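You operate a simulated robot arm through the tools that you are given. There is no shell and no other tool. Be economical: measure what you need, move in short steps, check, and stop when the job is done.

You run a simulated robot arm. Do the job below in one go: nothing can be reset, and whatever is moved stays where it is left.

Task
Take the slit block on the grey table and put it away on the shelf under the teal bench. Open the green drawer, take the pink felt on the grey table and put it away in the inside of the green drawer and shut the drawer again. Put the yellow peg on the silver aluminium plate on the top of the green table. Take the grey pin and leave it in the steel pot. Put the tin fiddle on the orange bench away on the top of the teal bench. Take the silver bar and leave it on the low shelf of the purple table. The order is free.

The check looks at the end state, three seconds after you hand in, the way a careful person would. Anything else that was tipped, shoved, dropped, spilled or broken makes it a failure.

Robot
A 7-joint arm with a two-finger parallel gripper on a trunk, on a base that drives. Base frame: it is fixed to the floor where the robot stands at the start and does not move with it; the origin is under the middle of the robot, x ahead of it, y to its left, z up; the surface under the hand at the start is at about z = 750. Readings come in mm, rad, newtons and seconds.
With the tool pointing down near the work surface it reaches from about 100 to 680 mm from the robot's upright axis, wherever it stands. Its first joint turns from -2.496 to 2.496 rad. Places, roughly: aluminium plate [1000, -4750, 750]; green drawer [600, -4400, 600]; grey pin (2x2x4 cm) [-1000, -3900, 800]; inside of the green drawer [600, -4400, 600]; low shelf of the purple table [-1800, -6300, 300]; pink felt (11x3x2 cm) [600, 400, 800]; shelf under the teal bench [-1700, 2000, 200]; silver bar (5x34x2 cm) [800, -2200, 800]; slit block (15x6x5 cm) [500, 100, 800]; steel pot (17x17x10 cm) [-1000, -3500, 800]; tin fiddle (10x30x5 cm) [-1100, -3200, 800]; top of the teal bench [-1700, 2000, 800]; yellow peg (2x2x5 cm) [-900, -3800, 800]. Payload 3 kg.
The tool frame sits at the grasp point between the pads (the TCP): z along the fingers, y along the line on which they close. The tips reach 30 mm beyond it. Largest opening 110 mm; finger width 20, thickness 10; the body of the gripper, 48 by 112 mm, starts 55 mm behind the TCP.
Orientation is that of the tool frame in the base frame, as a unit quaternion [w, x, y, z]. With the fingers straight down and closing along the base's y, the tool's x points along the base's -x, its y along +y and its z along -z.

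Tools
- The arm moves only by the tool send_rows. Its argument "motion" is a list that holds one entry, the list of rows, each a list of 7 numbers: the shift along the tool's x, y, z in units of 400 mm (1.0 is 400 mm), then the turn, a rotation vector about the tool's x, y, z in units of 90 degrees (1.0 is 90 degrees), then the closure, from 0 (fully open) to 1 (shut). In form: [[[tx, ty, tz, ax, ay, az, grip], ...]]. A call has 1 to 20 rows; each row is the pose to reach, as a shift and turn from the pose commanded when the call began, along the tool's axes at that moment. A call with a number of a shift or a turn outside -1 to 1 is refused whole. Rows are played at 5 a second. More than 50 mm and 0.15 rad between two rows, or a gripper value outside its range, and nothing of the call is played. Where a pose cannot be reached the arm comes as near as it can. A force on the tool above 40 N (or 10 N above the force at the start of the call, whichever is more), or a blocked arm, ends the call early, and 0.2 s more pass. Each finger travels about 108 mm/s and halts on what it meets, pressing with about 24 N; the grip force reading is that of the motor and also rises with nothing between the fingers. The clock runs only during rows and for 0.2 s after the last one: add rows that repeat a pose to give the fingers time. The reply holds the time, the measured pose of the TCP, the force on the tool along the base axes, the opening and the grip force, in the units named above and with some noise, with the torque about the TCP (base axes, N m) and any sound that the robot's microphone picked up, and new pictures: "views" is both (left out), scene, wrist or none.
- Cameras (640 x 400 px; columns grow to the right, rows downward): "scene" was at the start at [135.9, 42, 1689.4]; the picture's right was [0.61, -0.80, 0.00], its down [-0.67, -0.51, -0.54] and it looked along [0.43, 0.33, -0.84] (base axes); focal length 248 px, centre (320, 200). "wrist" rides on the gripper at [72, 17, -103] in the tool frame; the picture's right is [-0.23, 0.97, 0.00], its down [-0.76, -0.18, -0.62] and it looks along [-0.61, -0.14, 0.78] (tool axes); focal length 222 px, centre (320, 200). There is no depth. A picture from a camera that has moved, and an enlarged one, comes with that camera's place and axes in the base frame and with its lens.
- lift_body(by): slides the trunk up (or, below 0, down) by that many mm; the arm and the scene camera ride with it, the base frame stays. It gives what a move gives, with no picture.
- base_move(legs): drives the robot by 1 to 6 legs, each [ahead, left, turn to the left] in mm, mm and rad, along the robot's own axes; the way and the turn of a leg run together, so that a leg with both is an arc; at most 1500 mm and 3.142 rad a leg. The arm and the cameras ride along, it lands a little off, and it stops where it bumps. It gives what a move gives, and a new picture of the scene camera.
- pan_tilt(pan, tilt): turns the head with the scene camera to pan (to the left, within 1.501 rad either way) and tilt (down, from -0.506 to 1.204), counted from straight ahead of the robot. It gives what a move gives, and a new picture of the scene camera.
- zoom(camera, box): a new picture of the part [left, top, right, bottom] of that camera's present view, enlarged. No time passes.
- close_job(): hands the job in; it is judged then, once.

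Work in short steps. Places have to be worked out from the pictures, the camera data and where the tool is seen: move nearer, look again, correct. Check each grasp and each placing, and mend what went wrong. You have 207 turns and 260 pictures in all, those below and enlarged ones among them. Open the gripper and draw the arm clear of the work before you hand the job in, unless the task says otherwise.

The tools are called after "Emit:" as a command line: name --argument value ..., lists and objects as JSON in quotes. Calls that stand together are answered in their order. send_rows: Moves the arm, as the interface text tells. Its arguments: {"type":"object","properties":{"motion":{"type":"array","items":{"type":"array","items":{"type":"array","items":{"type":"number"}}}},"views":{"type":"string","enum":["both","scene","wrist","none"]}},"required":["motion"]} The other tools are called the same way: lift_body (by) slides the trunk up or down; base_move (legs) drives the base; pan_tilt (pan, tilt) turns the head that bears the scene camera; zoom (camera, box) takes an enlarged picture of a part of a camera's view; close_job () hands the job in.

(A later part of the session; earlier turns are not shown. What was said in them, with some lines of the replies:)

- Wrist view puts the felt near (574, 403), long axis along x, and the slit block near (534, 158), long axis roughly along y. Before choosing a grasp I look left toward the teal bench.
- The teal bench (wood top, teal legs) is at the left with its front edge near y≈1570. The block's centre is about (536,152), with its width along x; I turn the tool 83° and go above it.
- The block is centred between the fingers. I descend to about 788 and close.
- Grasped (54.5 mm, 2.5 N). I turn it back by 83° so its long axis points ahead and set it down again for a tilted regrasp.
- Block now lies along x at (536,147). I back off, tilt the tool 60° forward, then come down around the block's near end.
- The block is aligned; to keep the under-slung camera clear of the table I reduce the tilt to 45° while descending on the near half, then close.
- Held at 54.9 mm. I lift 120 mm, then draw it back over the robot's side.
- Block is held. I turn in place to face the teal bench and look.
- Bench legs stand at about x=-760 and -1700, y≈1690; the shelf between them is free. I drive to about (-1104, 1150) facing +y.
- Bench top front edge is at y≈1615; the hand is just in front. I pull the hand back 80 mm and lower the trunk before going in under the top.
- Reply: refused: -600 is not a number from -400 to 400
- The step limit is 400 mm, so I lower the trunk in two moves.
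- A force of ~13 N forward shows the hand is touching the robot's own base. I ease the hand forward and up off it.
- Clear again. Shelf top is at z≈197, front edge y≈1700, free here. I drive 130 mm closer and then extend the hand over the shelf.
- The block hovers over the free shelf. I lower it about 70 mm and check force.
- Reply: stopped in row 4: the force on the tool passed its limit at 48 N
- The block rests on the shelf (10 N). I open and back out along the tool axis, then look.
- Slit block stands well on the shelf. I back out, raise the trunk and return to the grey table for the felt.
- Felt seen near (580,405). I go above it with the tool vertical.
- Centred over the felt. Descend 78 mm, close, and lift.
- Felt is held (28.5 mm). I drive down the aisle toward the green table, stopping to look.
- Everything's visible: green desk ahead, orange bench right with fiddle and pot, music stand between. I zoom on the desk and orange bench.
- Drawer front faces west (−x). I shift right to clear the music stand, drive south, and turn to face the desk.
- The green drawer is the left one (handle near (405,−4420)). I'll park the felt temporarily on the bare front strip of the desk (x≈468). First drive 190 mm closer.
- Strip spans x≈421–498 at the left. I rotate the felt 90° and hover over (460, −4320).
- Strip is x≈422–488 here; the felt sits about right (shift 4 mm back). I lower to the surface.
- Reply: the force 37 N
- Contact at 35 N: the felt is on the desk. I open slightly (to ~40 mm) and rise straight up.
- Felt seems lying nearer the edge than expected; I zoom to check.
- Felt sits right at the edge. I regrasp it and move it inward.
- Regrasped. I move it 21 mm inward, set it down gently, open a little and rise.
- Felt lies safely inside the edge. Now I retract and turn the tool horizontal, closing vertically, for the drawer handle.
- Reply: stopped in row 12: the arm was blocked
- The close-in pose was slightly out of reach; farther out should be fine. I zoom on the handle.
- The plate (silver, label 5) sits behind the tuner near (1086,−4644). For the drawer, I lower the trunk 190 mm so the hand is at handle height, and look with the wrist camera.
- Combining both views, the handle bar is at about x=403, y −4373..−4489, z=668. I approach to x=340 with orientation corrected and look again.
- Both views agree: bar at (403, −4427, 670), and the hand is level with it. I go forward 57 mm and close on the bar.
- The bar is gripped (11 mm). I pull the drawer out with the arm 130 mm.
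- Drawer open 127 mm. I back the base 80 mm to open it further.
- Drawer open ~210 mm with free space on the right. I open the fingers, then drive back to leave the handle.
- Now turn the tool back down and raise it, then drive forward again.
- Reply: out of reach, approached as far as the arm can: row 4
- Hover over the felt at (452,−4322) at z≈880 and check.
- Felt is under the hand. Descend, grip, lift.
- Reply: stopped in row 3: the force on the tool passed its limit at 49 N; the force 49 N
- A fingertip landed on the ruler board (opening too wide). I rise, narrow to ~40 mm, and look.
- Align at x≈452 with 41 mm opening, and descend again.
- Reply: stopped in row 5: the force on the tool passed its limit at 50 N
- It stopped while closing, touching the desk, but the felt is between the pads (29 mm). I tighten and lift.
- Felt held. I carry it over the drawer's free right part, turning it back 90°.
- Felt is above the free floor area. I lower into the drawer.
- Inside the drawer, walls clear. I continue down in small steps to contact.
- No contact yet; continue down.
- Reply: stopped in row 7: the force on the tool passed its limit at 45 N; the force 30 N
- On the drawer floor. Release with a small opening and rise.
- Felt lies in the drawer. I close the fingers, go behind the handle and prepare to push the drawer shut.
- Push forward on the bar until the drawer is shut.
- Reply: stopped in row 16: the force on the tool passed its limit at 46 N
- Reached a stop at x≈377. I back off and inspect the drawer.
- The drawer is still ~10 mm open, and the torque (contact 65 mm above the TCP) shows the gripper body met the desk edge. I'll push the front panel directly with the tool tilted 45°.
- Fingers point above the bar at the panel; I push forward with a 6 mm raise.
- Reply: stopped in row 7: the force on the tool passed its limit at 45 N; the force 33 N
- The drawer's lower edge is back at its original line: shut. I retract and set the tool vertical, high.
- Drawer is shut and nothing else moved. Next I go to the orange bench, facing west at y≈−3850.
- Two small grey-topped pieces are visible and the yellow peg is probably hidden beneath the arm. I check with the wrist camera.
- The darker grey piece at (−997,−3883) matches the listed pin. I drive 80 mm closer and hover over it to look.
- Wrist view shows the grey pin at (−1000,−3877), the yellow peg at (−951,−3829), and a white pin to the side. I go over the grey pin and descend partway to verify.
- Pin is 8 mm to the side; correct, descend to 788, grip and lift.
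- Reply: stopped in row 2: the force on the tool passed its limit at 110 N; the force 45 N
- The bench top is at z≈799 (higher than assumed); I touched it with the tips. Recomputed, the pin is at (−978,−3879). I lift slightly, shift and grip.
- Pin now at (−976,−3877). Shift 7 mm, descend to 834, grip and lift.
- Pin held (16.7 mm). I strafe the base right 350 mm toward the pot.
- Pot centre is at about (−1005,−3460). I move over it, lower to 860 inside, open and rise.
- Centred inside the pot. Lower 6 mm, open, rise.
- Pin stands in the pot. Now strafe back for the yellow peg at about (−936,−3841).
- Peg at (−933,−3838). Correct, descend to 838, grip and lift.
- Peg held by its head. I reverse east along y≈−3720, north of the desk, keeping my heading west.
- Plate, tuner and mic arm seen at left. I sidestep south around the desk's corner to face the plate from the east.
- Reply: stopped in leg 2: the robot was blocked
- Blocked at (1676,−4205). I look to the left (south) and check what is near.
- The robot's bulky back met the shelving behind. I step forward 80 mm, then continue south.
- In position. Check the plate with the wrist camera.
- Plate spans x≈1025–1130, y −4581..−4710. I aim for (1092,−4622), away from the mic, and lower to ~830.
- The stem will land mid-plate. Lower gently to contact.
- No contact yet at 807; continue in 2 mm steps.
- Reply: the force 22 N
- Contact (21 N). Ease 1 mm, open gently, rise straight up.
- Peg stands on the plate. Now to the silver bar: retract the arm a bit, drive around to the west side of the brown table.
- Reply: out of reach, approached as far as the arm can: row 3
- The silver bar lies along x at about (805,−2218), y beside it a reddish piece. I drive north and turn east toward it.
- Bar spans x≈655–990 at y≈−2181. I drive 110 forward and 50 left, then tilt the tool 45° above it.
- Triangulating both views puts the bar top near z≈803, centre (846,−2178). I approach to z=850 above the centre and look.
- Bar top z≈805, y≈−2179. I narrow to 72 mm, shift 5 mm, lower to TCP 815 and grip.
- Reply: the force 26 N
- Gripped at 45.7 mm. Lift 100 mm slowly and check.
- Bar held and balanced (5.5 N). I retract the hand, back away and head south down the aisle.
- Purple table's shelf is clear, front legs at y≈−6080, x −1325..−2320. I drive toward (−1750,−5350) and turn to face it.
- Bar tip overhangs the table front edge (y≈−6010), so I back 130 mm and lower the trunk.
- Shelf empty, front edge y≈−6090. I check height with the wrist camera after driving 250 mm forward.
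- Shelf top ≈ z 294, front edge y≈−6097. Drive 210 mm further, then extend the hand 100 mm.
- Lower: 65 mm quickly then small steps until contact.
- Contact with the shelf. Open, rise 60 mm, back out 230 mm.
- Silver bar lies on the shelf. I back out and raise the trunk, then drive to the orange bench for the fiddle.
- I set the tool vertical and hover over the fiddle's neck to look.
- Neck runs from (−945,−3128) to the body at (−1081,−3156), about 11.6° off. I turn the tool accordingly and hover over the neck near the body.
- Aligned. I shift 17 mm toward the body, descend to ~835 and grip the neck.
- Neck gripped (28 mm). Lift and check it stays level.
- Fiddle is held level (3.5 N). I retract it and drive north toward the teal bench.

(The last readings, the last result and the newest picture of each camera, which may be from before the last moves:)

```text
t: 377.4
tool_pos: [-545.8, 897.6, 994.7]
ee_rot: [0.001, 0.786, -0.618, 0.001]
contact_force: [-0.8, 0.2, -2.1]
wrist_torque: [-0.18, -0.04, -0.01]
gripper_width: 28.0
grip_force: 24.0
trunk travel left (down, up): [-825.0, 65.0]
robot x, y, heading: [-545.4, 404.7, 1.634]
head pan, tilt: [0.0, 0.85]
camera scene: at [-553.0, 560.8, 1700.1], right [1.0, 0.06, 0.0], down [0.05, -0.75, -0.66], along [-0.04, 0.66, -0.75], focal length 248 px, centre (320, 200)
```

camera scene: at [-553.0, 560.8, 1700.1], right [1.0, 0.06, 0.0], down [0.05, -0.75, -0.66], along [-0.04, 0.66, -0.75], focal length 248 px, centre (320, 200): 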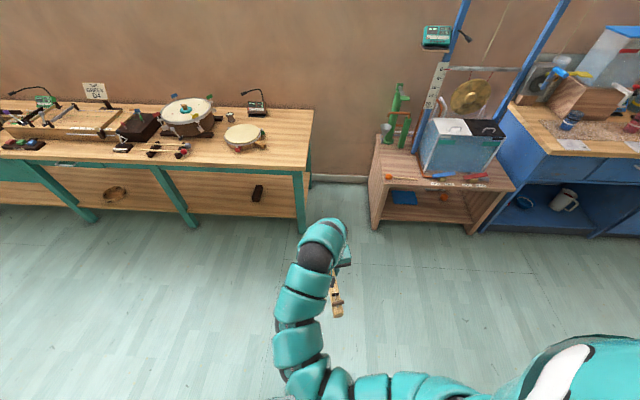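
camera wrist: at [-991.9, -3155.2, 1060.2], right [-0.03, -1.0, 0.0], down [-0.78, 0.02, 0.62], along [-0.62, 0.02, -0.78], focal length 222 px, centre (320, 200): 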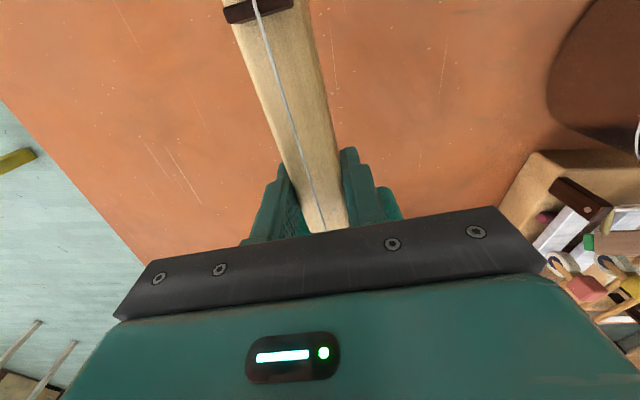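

Robot at (−545,405). Align heading and move diagonally to (−880,1005).

Emit:
base_move --legs '[[0, 0, -0.063], [600, 335, 0]]'

Emit:
zoom --camera "wrist" --box '[0, 0, 640, 400]'

```text
t: 381.7
tool_pos: [-839.8, 1494.0, 995.6]
ee_rot: [0.001, 0.759, -0.651, 0.002]
contact_force: [-0.1, 0.0, -3.4]
wrist_torque: [-0.18, -0.05, -0.02]
gripper_width: 27.7
grip_force: 24.5
trunk travel left (down, up): [-825.0, 65.0]
robot x, y, heading: [-875.0, 997.0, 1.546]
head pan, tilt: [0.0, 0.85]
camera scene: at [-875.4, 1158.7, 1700.2], right [1.0, -0.02, 0.0], down [-0.02, -0.75, -0.66], along [0.01, 0.66, -0.75], focal length 248 px, centre (320, 200)
```

scene: 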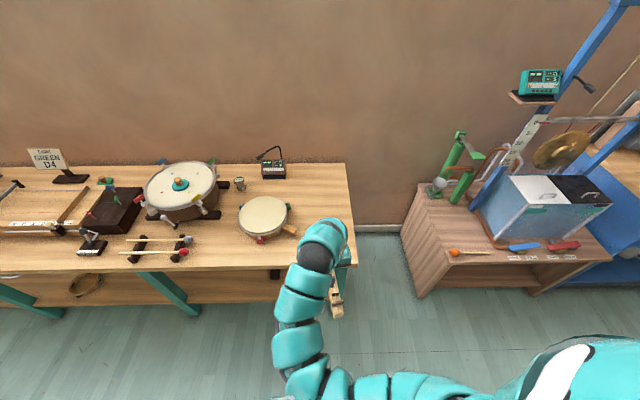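

```text
1.00 times, centred on (320, 200) of wrist (not enlarged: the box is as wide or as high as the picture)
camera zoom: at [-845.7, 1420.1, 1099.7], right [-1.0, 0.07, 0.0], down [0.06, 0.78, 0.62], along [0.05, 0.62, -0.78], focal length 222 px, centre (320, 200)
```

zoom: 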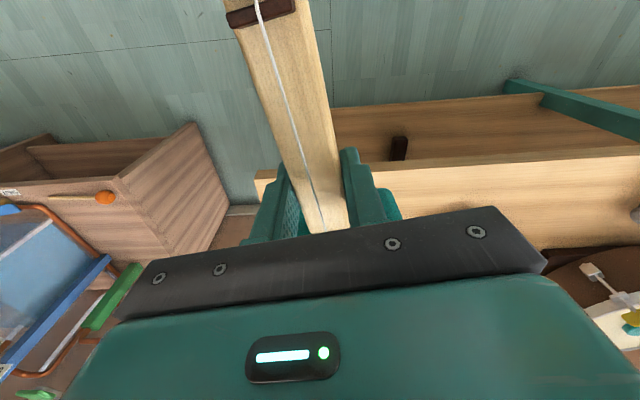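

Free spot right of the drum at x≈−835. Drive 195 mm forward, then extend and look.

Emit:
base_move --legs '[[195, 0, 0.02]]'

Emit:
send_rows --motion '[[[-0.1, 0.0, 0, 0, 0, 0, 0.95], [-0.2, -0.02, 0, 0, 0, 0, 0.95], [-0.28, -0.03, 0.1, 0, 0, 0, 0.95], [-0.28, -0.03, 0.2, 0, 0, 0, 0.95]]]' --views "both"

```text
t: 383.2
tool_pos: [-848.0, 1691.1, 996.9]
ee_rot: [0.001, 0.767, -0.642, 0.002]
contact_force: [-0.2, 0.3, -3.0]
wrist_torque: [-0.19, -0.06, 0.02]
gripper_width: 27.9
grip_force: 24.3
trunk travel left (down, up): [-825.0, 65.0]
robot x, y, heading: [-877.2, 1194.6, 1.571]
head pan, tilt: [0.0, 0.85]
camera scene: at [-876.6, 1356.0, 1700.1], right [1.0, 0.0, 0.0], down [0.0, -0.75, -0.66], along [0.0, 0.66, -0.75], focal length 248 px, centre (320, 200)
```

scene: 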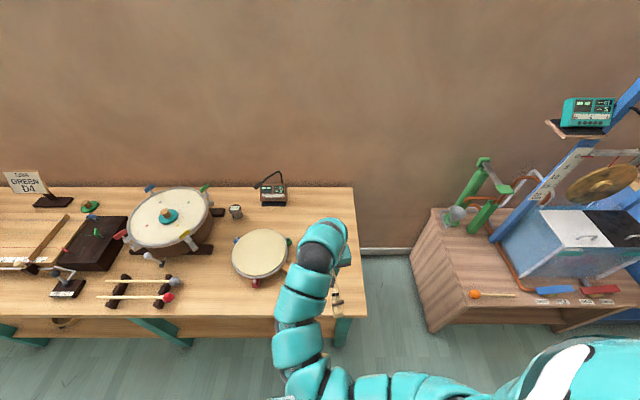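

```text
refused: row 3 steps farther than a row can; nothing moved
```

Row step too big; resend with smaller steps to TCP (−833,1796).

Emit:
send_rows --motion '[[[-0.085, -0.028, 0, 0, 0, 0, 0.95], [-0.17, -0.056, 0, 0, 0, 0, 0.95], [-0.252, -0.083, 0, 0, 0, 0, 0.95], [-0.252, -0.083, 0.1, 0, 0, 0, 0.95], [-0.252, -0.083, 0.2, 0, 0, 0, 0.95], [-0.252, -0.083, 0.25, 0, 0, 0, 0.95]]]' --views "both"

```text
t: 384.6
tool_pos: [-831.8, 1795.0, 894.0]
ee_rot: [0.001, 0.766, -0.643, 0.002]
contact_force: [-0.1, 0.6, -2.8]
wrist_torque: [-0.12, -0.02, -0.04]
gripper_width: 27.5
grip_force: 24.5
trunk travel left (down, up): [-825.0, 65.0]
robot x, y, heading: [-875.2, 1195.4, 1.572]
head pan, tilt: [0.0, 0.85]
camera scene: at [-876.6, 1354.4, 1700.2], right [1.0, 0.0, 0.0], down [0.0, -0.75, -0.66], along [0.0, 0.66, -0.75], focal length 248 px, centre (320, 200)
camera wrist: at [-836.9, 1720.9, 997.3], right [-1.0, 0.05, 0.0], down [0.04, 0.78, 0.62], along [0.04, 0.62, -0.78], focal length 222 px, centre (320, 200)
```

scene: 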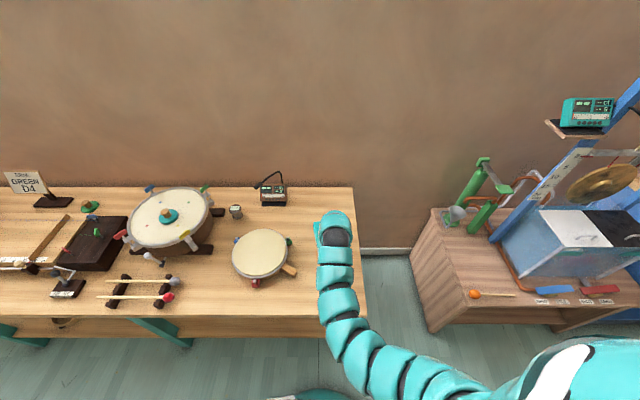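
wrist: 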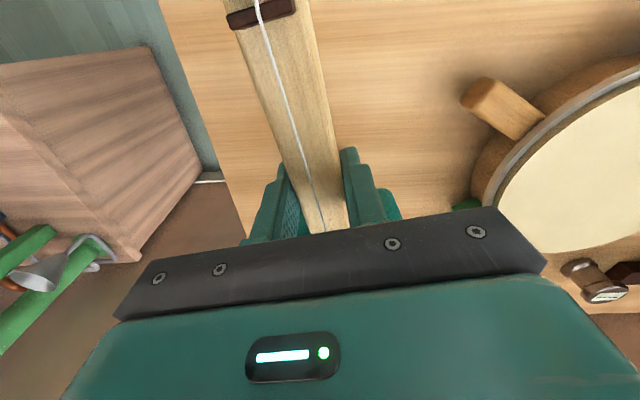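

Clear beneath: right edge x≈−704, drum handle x≈−965. Lower 60 mm then step down to contact.

Emit:
send_rows --motion '[[[0, 0, 0.06, 0, 0, 0, 0.95], [0, 0, 0.11, 0, 0, 0, 0.95], [0, 0, 0.15, 0, 0, 0, 0.95], [0, 0, 0.165, 0, 0, 0, 0.95], [0, 0, 0.175, 0, 0, 0, 0.95], [0, 0, 0.185, 0, 0, 0, 0.95], [0, 0, 0.195, 0, 0, 0, 0.95], [0, 0, 0.205, 0, 0, 0, 0.95]]]' --views "none"

```text
t: 386.4
tool_pos: [-832.9, 1794.8, 814.0]
ee_rot: [0.001, 0.767, -0.642, 0.002]
contact_force: [0.0, 0.0, -3.0]
wrist_torque: [-0.19, -0.06, -0.06]
gripper_width: 27.8
grip_force: 24.4
trunk travel left (down, up): [-825.0, 65.0]
robot x, y, heading: [-879.2, 1199.1, 1.572]
head pan, tilt: [0.0, 0.85]
```

No contact yet at 814; continue down in 3 mm steps.

Emit:
send_rows --motion '[[[0, 0, 0.008, 0, 0, 0, 0.95], [0, 0, 0.016, 0, 0, 0, 0.95], [0, 0, 0.024, 0, 0, 0, 0.95], [0, 0, 0.032, 0, 0, 0, 0.95], [0, 0, 0.04, 0, 0, 0, 0.95], [0, 0, 0.048, 0, 0, 0, 0.95], [0, 0, 0.056, 0, 0, 0, 0.95], [0, 0, 0.064, 0, 0, 0, 0.95]]]' --views "wrist"

```text
t: 388.2
tool_pos: [-832.4, 1795.3, 790.3]
ee_rot: [-0.002, 0.766, -0.643, 0.0]
contact_force: [1.2, 2.0, 23.7]
wrist_torque: [-0.58, 0.37, 0.11]
gripper_width: 27.6
grip_force: 24.1
trunk travel left (down, up): [-825.0, 65.0]
robot x, y, heading: [-877.5, 1197.0, 1.574]
head pan, tilt: [0.0, 0.85]
camera wrist: at [-837.1, 1721.0, 893.1], right [-1.0, 0.05, 0.0], down [0.04, 0.78, 0.62], along [0.04, 0.62, -0.78], focal length 222 px, centre (320, 200)
```

wrist: 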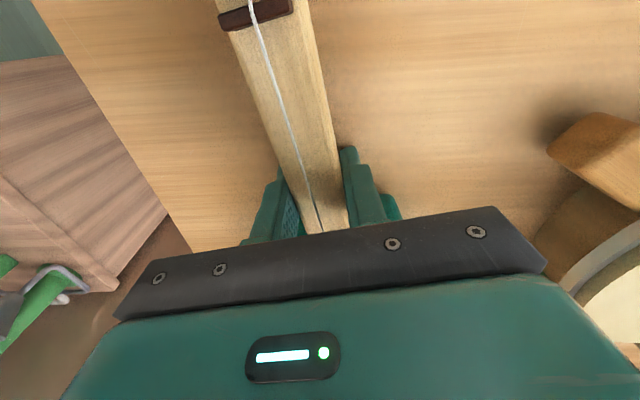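

Contact (24 N): it rests on the bench. Ease, open, rise and retreat.

Emit:
send_rows --motion '[[[0, 0, -0.003, 0, 0, 0, 0.95], [0, 0, -0.003, 0, 0, 0, 0.7], [0, 0, -0.003, 0, 0, 0, 0.45], [0, 0, -0.003, 0, 0, 0, 0.4], [0, 0, -0.08, 0, 0, 0, 0.4], [0, 0, -0.18, 0, 0, 0, 0.4], [0, 0, -0.28, 0, 0, 0, 0.4], [0, 0, -0.38, 0, 0, 0, 0.4], [0.1, 0, -0.4, 0, 0, 0, 0.4], [0.2, 0, -0.42, 0, 0, 0, 0.4], [0.3, 0, -0.42, 0, 0, 0, 0.4]]]' --views "both"

```text
t: 390.6
tool_pos: [-810.4, 1676.0, 957.3]
ee_rot: [0.0, 0.766, -0.643, 0.003]
contact_force: [-0.3, -0.4, 0.8]
wrist_torque: [0.01, 0.03, 0.01]
gripper_width: 66.2
grip_force: 0.1
trunk travel left (down, up): [-825.0, 65.0]
robot x, y, heading: [-876.5, 1199.3, 1.566]
head pan, tilt: [0.0, 0.85]
camera scene: at [-876.3, 1352.6, 1700.4], right [1.0, 0.0, 0.0], down [0.0, -0.75, -0.66], along [0.0, 0.66, -0.75], focal length 248 px, centre (320, 200)
camera wrist: at [-815.6, 1602.9, 1061.4], right [-1.0, 0.05, 0.0], down [0.04, 0.78, 0.62], along [0.04, 0.62, -0.78], focal length 222 px, centre (320, 200)
```

scene: 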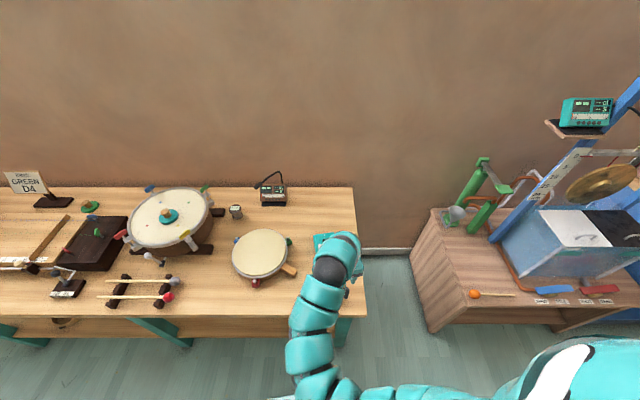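
wrist: 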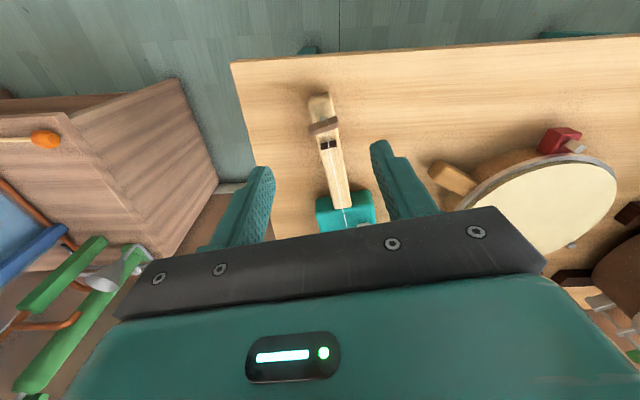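

Fiddle rests on the bench top. I back away clear of the bench and take a final look.

Emit:
base_move --legs '[[-350, 0, 0]]'

```text
t: 392.9
tool_pos: [-815.0, 1332.2, 957.6]
ee_rot: [0.0, 0.77, -0.638, 0.001]
contact_force: [-0.2, 0.4, 0.1]
wrist_torque: [0.0, -0.01, 0.01]
gripper_width: 66.2
grip_force: 0.2
trunk travel left (down, up): [-825.0, 65.0]
robot x, y, heading: [-875.6, 854.4, 1.585]
head pan, tilt: [0.0, 0.85]
camera scene: at [-876.0, 1006.9, 1700.4], right [1.0, 0.01, 0.0], down [0.01, -0.75, -0.66], along [-0.01, 0.66, -0.75], focal length 248 px, centre (320, 200)
```

scene: 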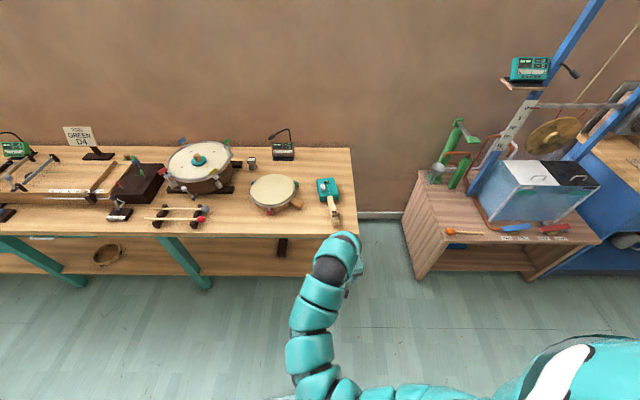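

The fiddle is on top and the slit block is on the shelf below. All six items are in place and the gripper is open and clear, so I hand in.

Emit:
close_job

```text
The job is handed in.
```

I finished all six placements and handed the job in. The result of the check has not come back.

- **Slit block:** on the shelf under the teal bench.
- **Pink felt:** in the green drawer, which I pushed shut again.
- **Yellow peg:** standing on the silver aluminium plate on the green table.
- **Grey pin:** standing in the steel pot.
- **Tin fiddle:** on top of the teal bench, to the right of the drum.
- **Silver bar:** on the low shelf of the purple table.

Three bumps happened on the way:

- **Orange bench:** the fingertips touched its top hard once.
- **Green table:** a fingertip pressed on the ruler board there.
- **Shelving behind the green table:** the robot's back was stopped once beside it.

I saw nothing tipped or moved in the pictures afterwards.
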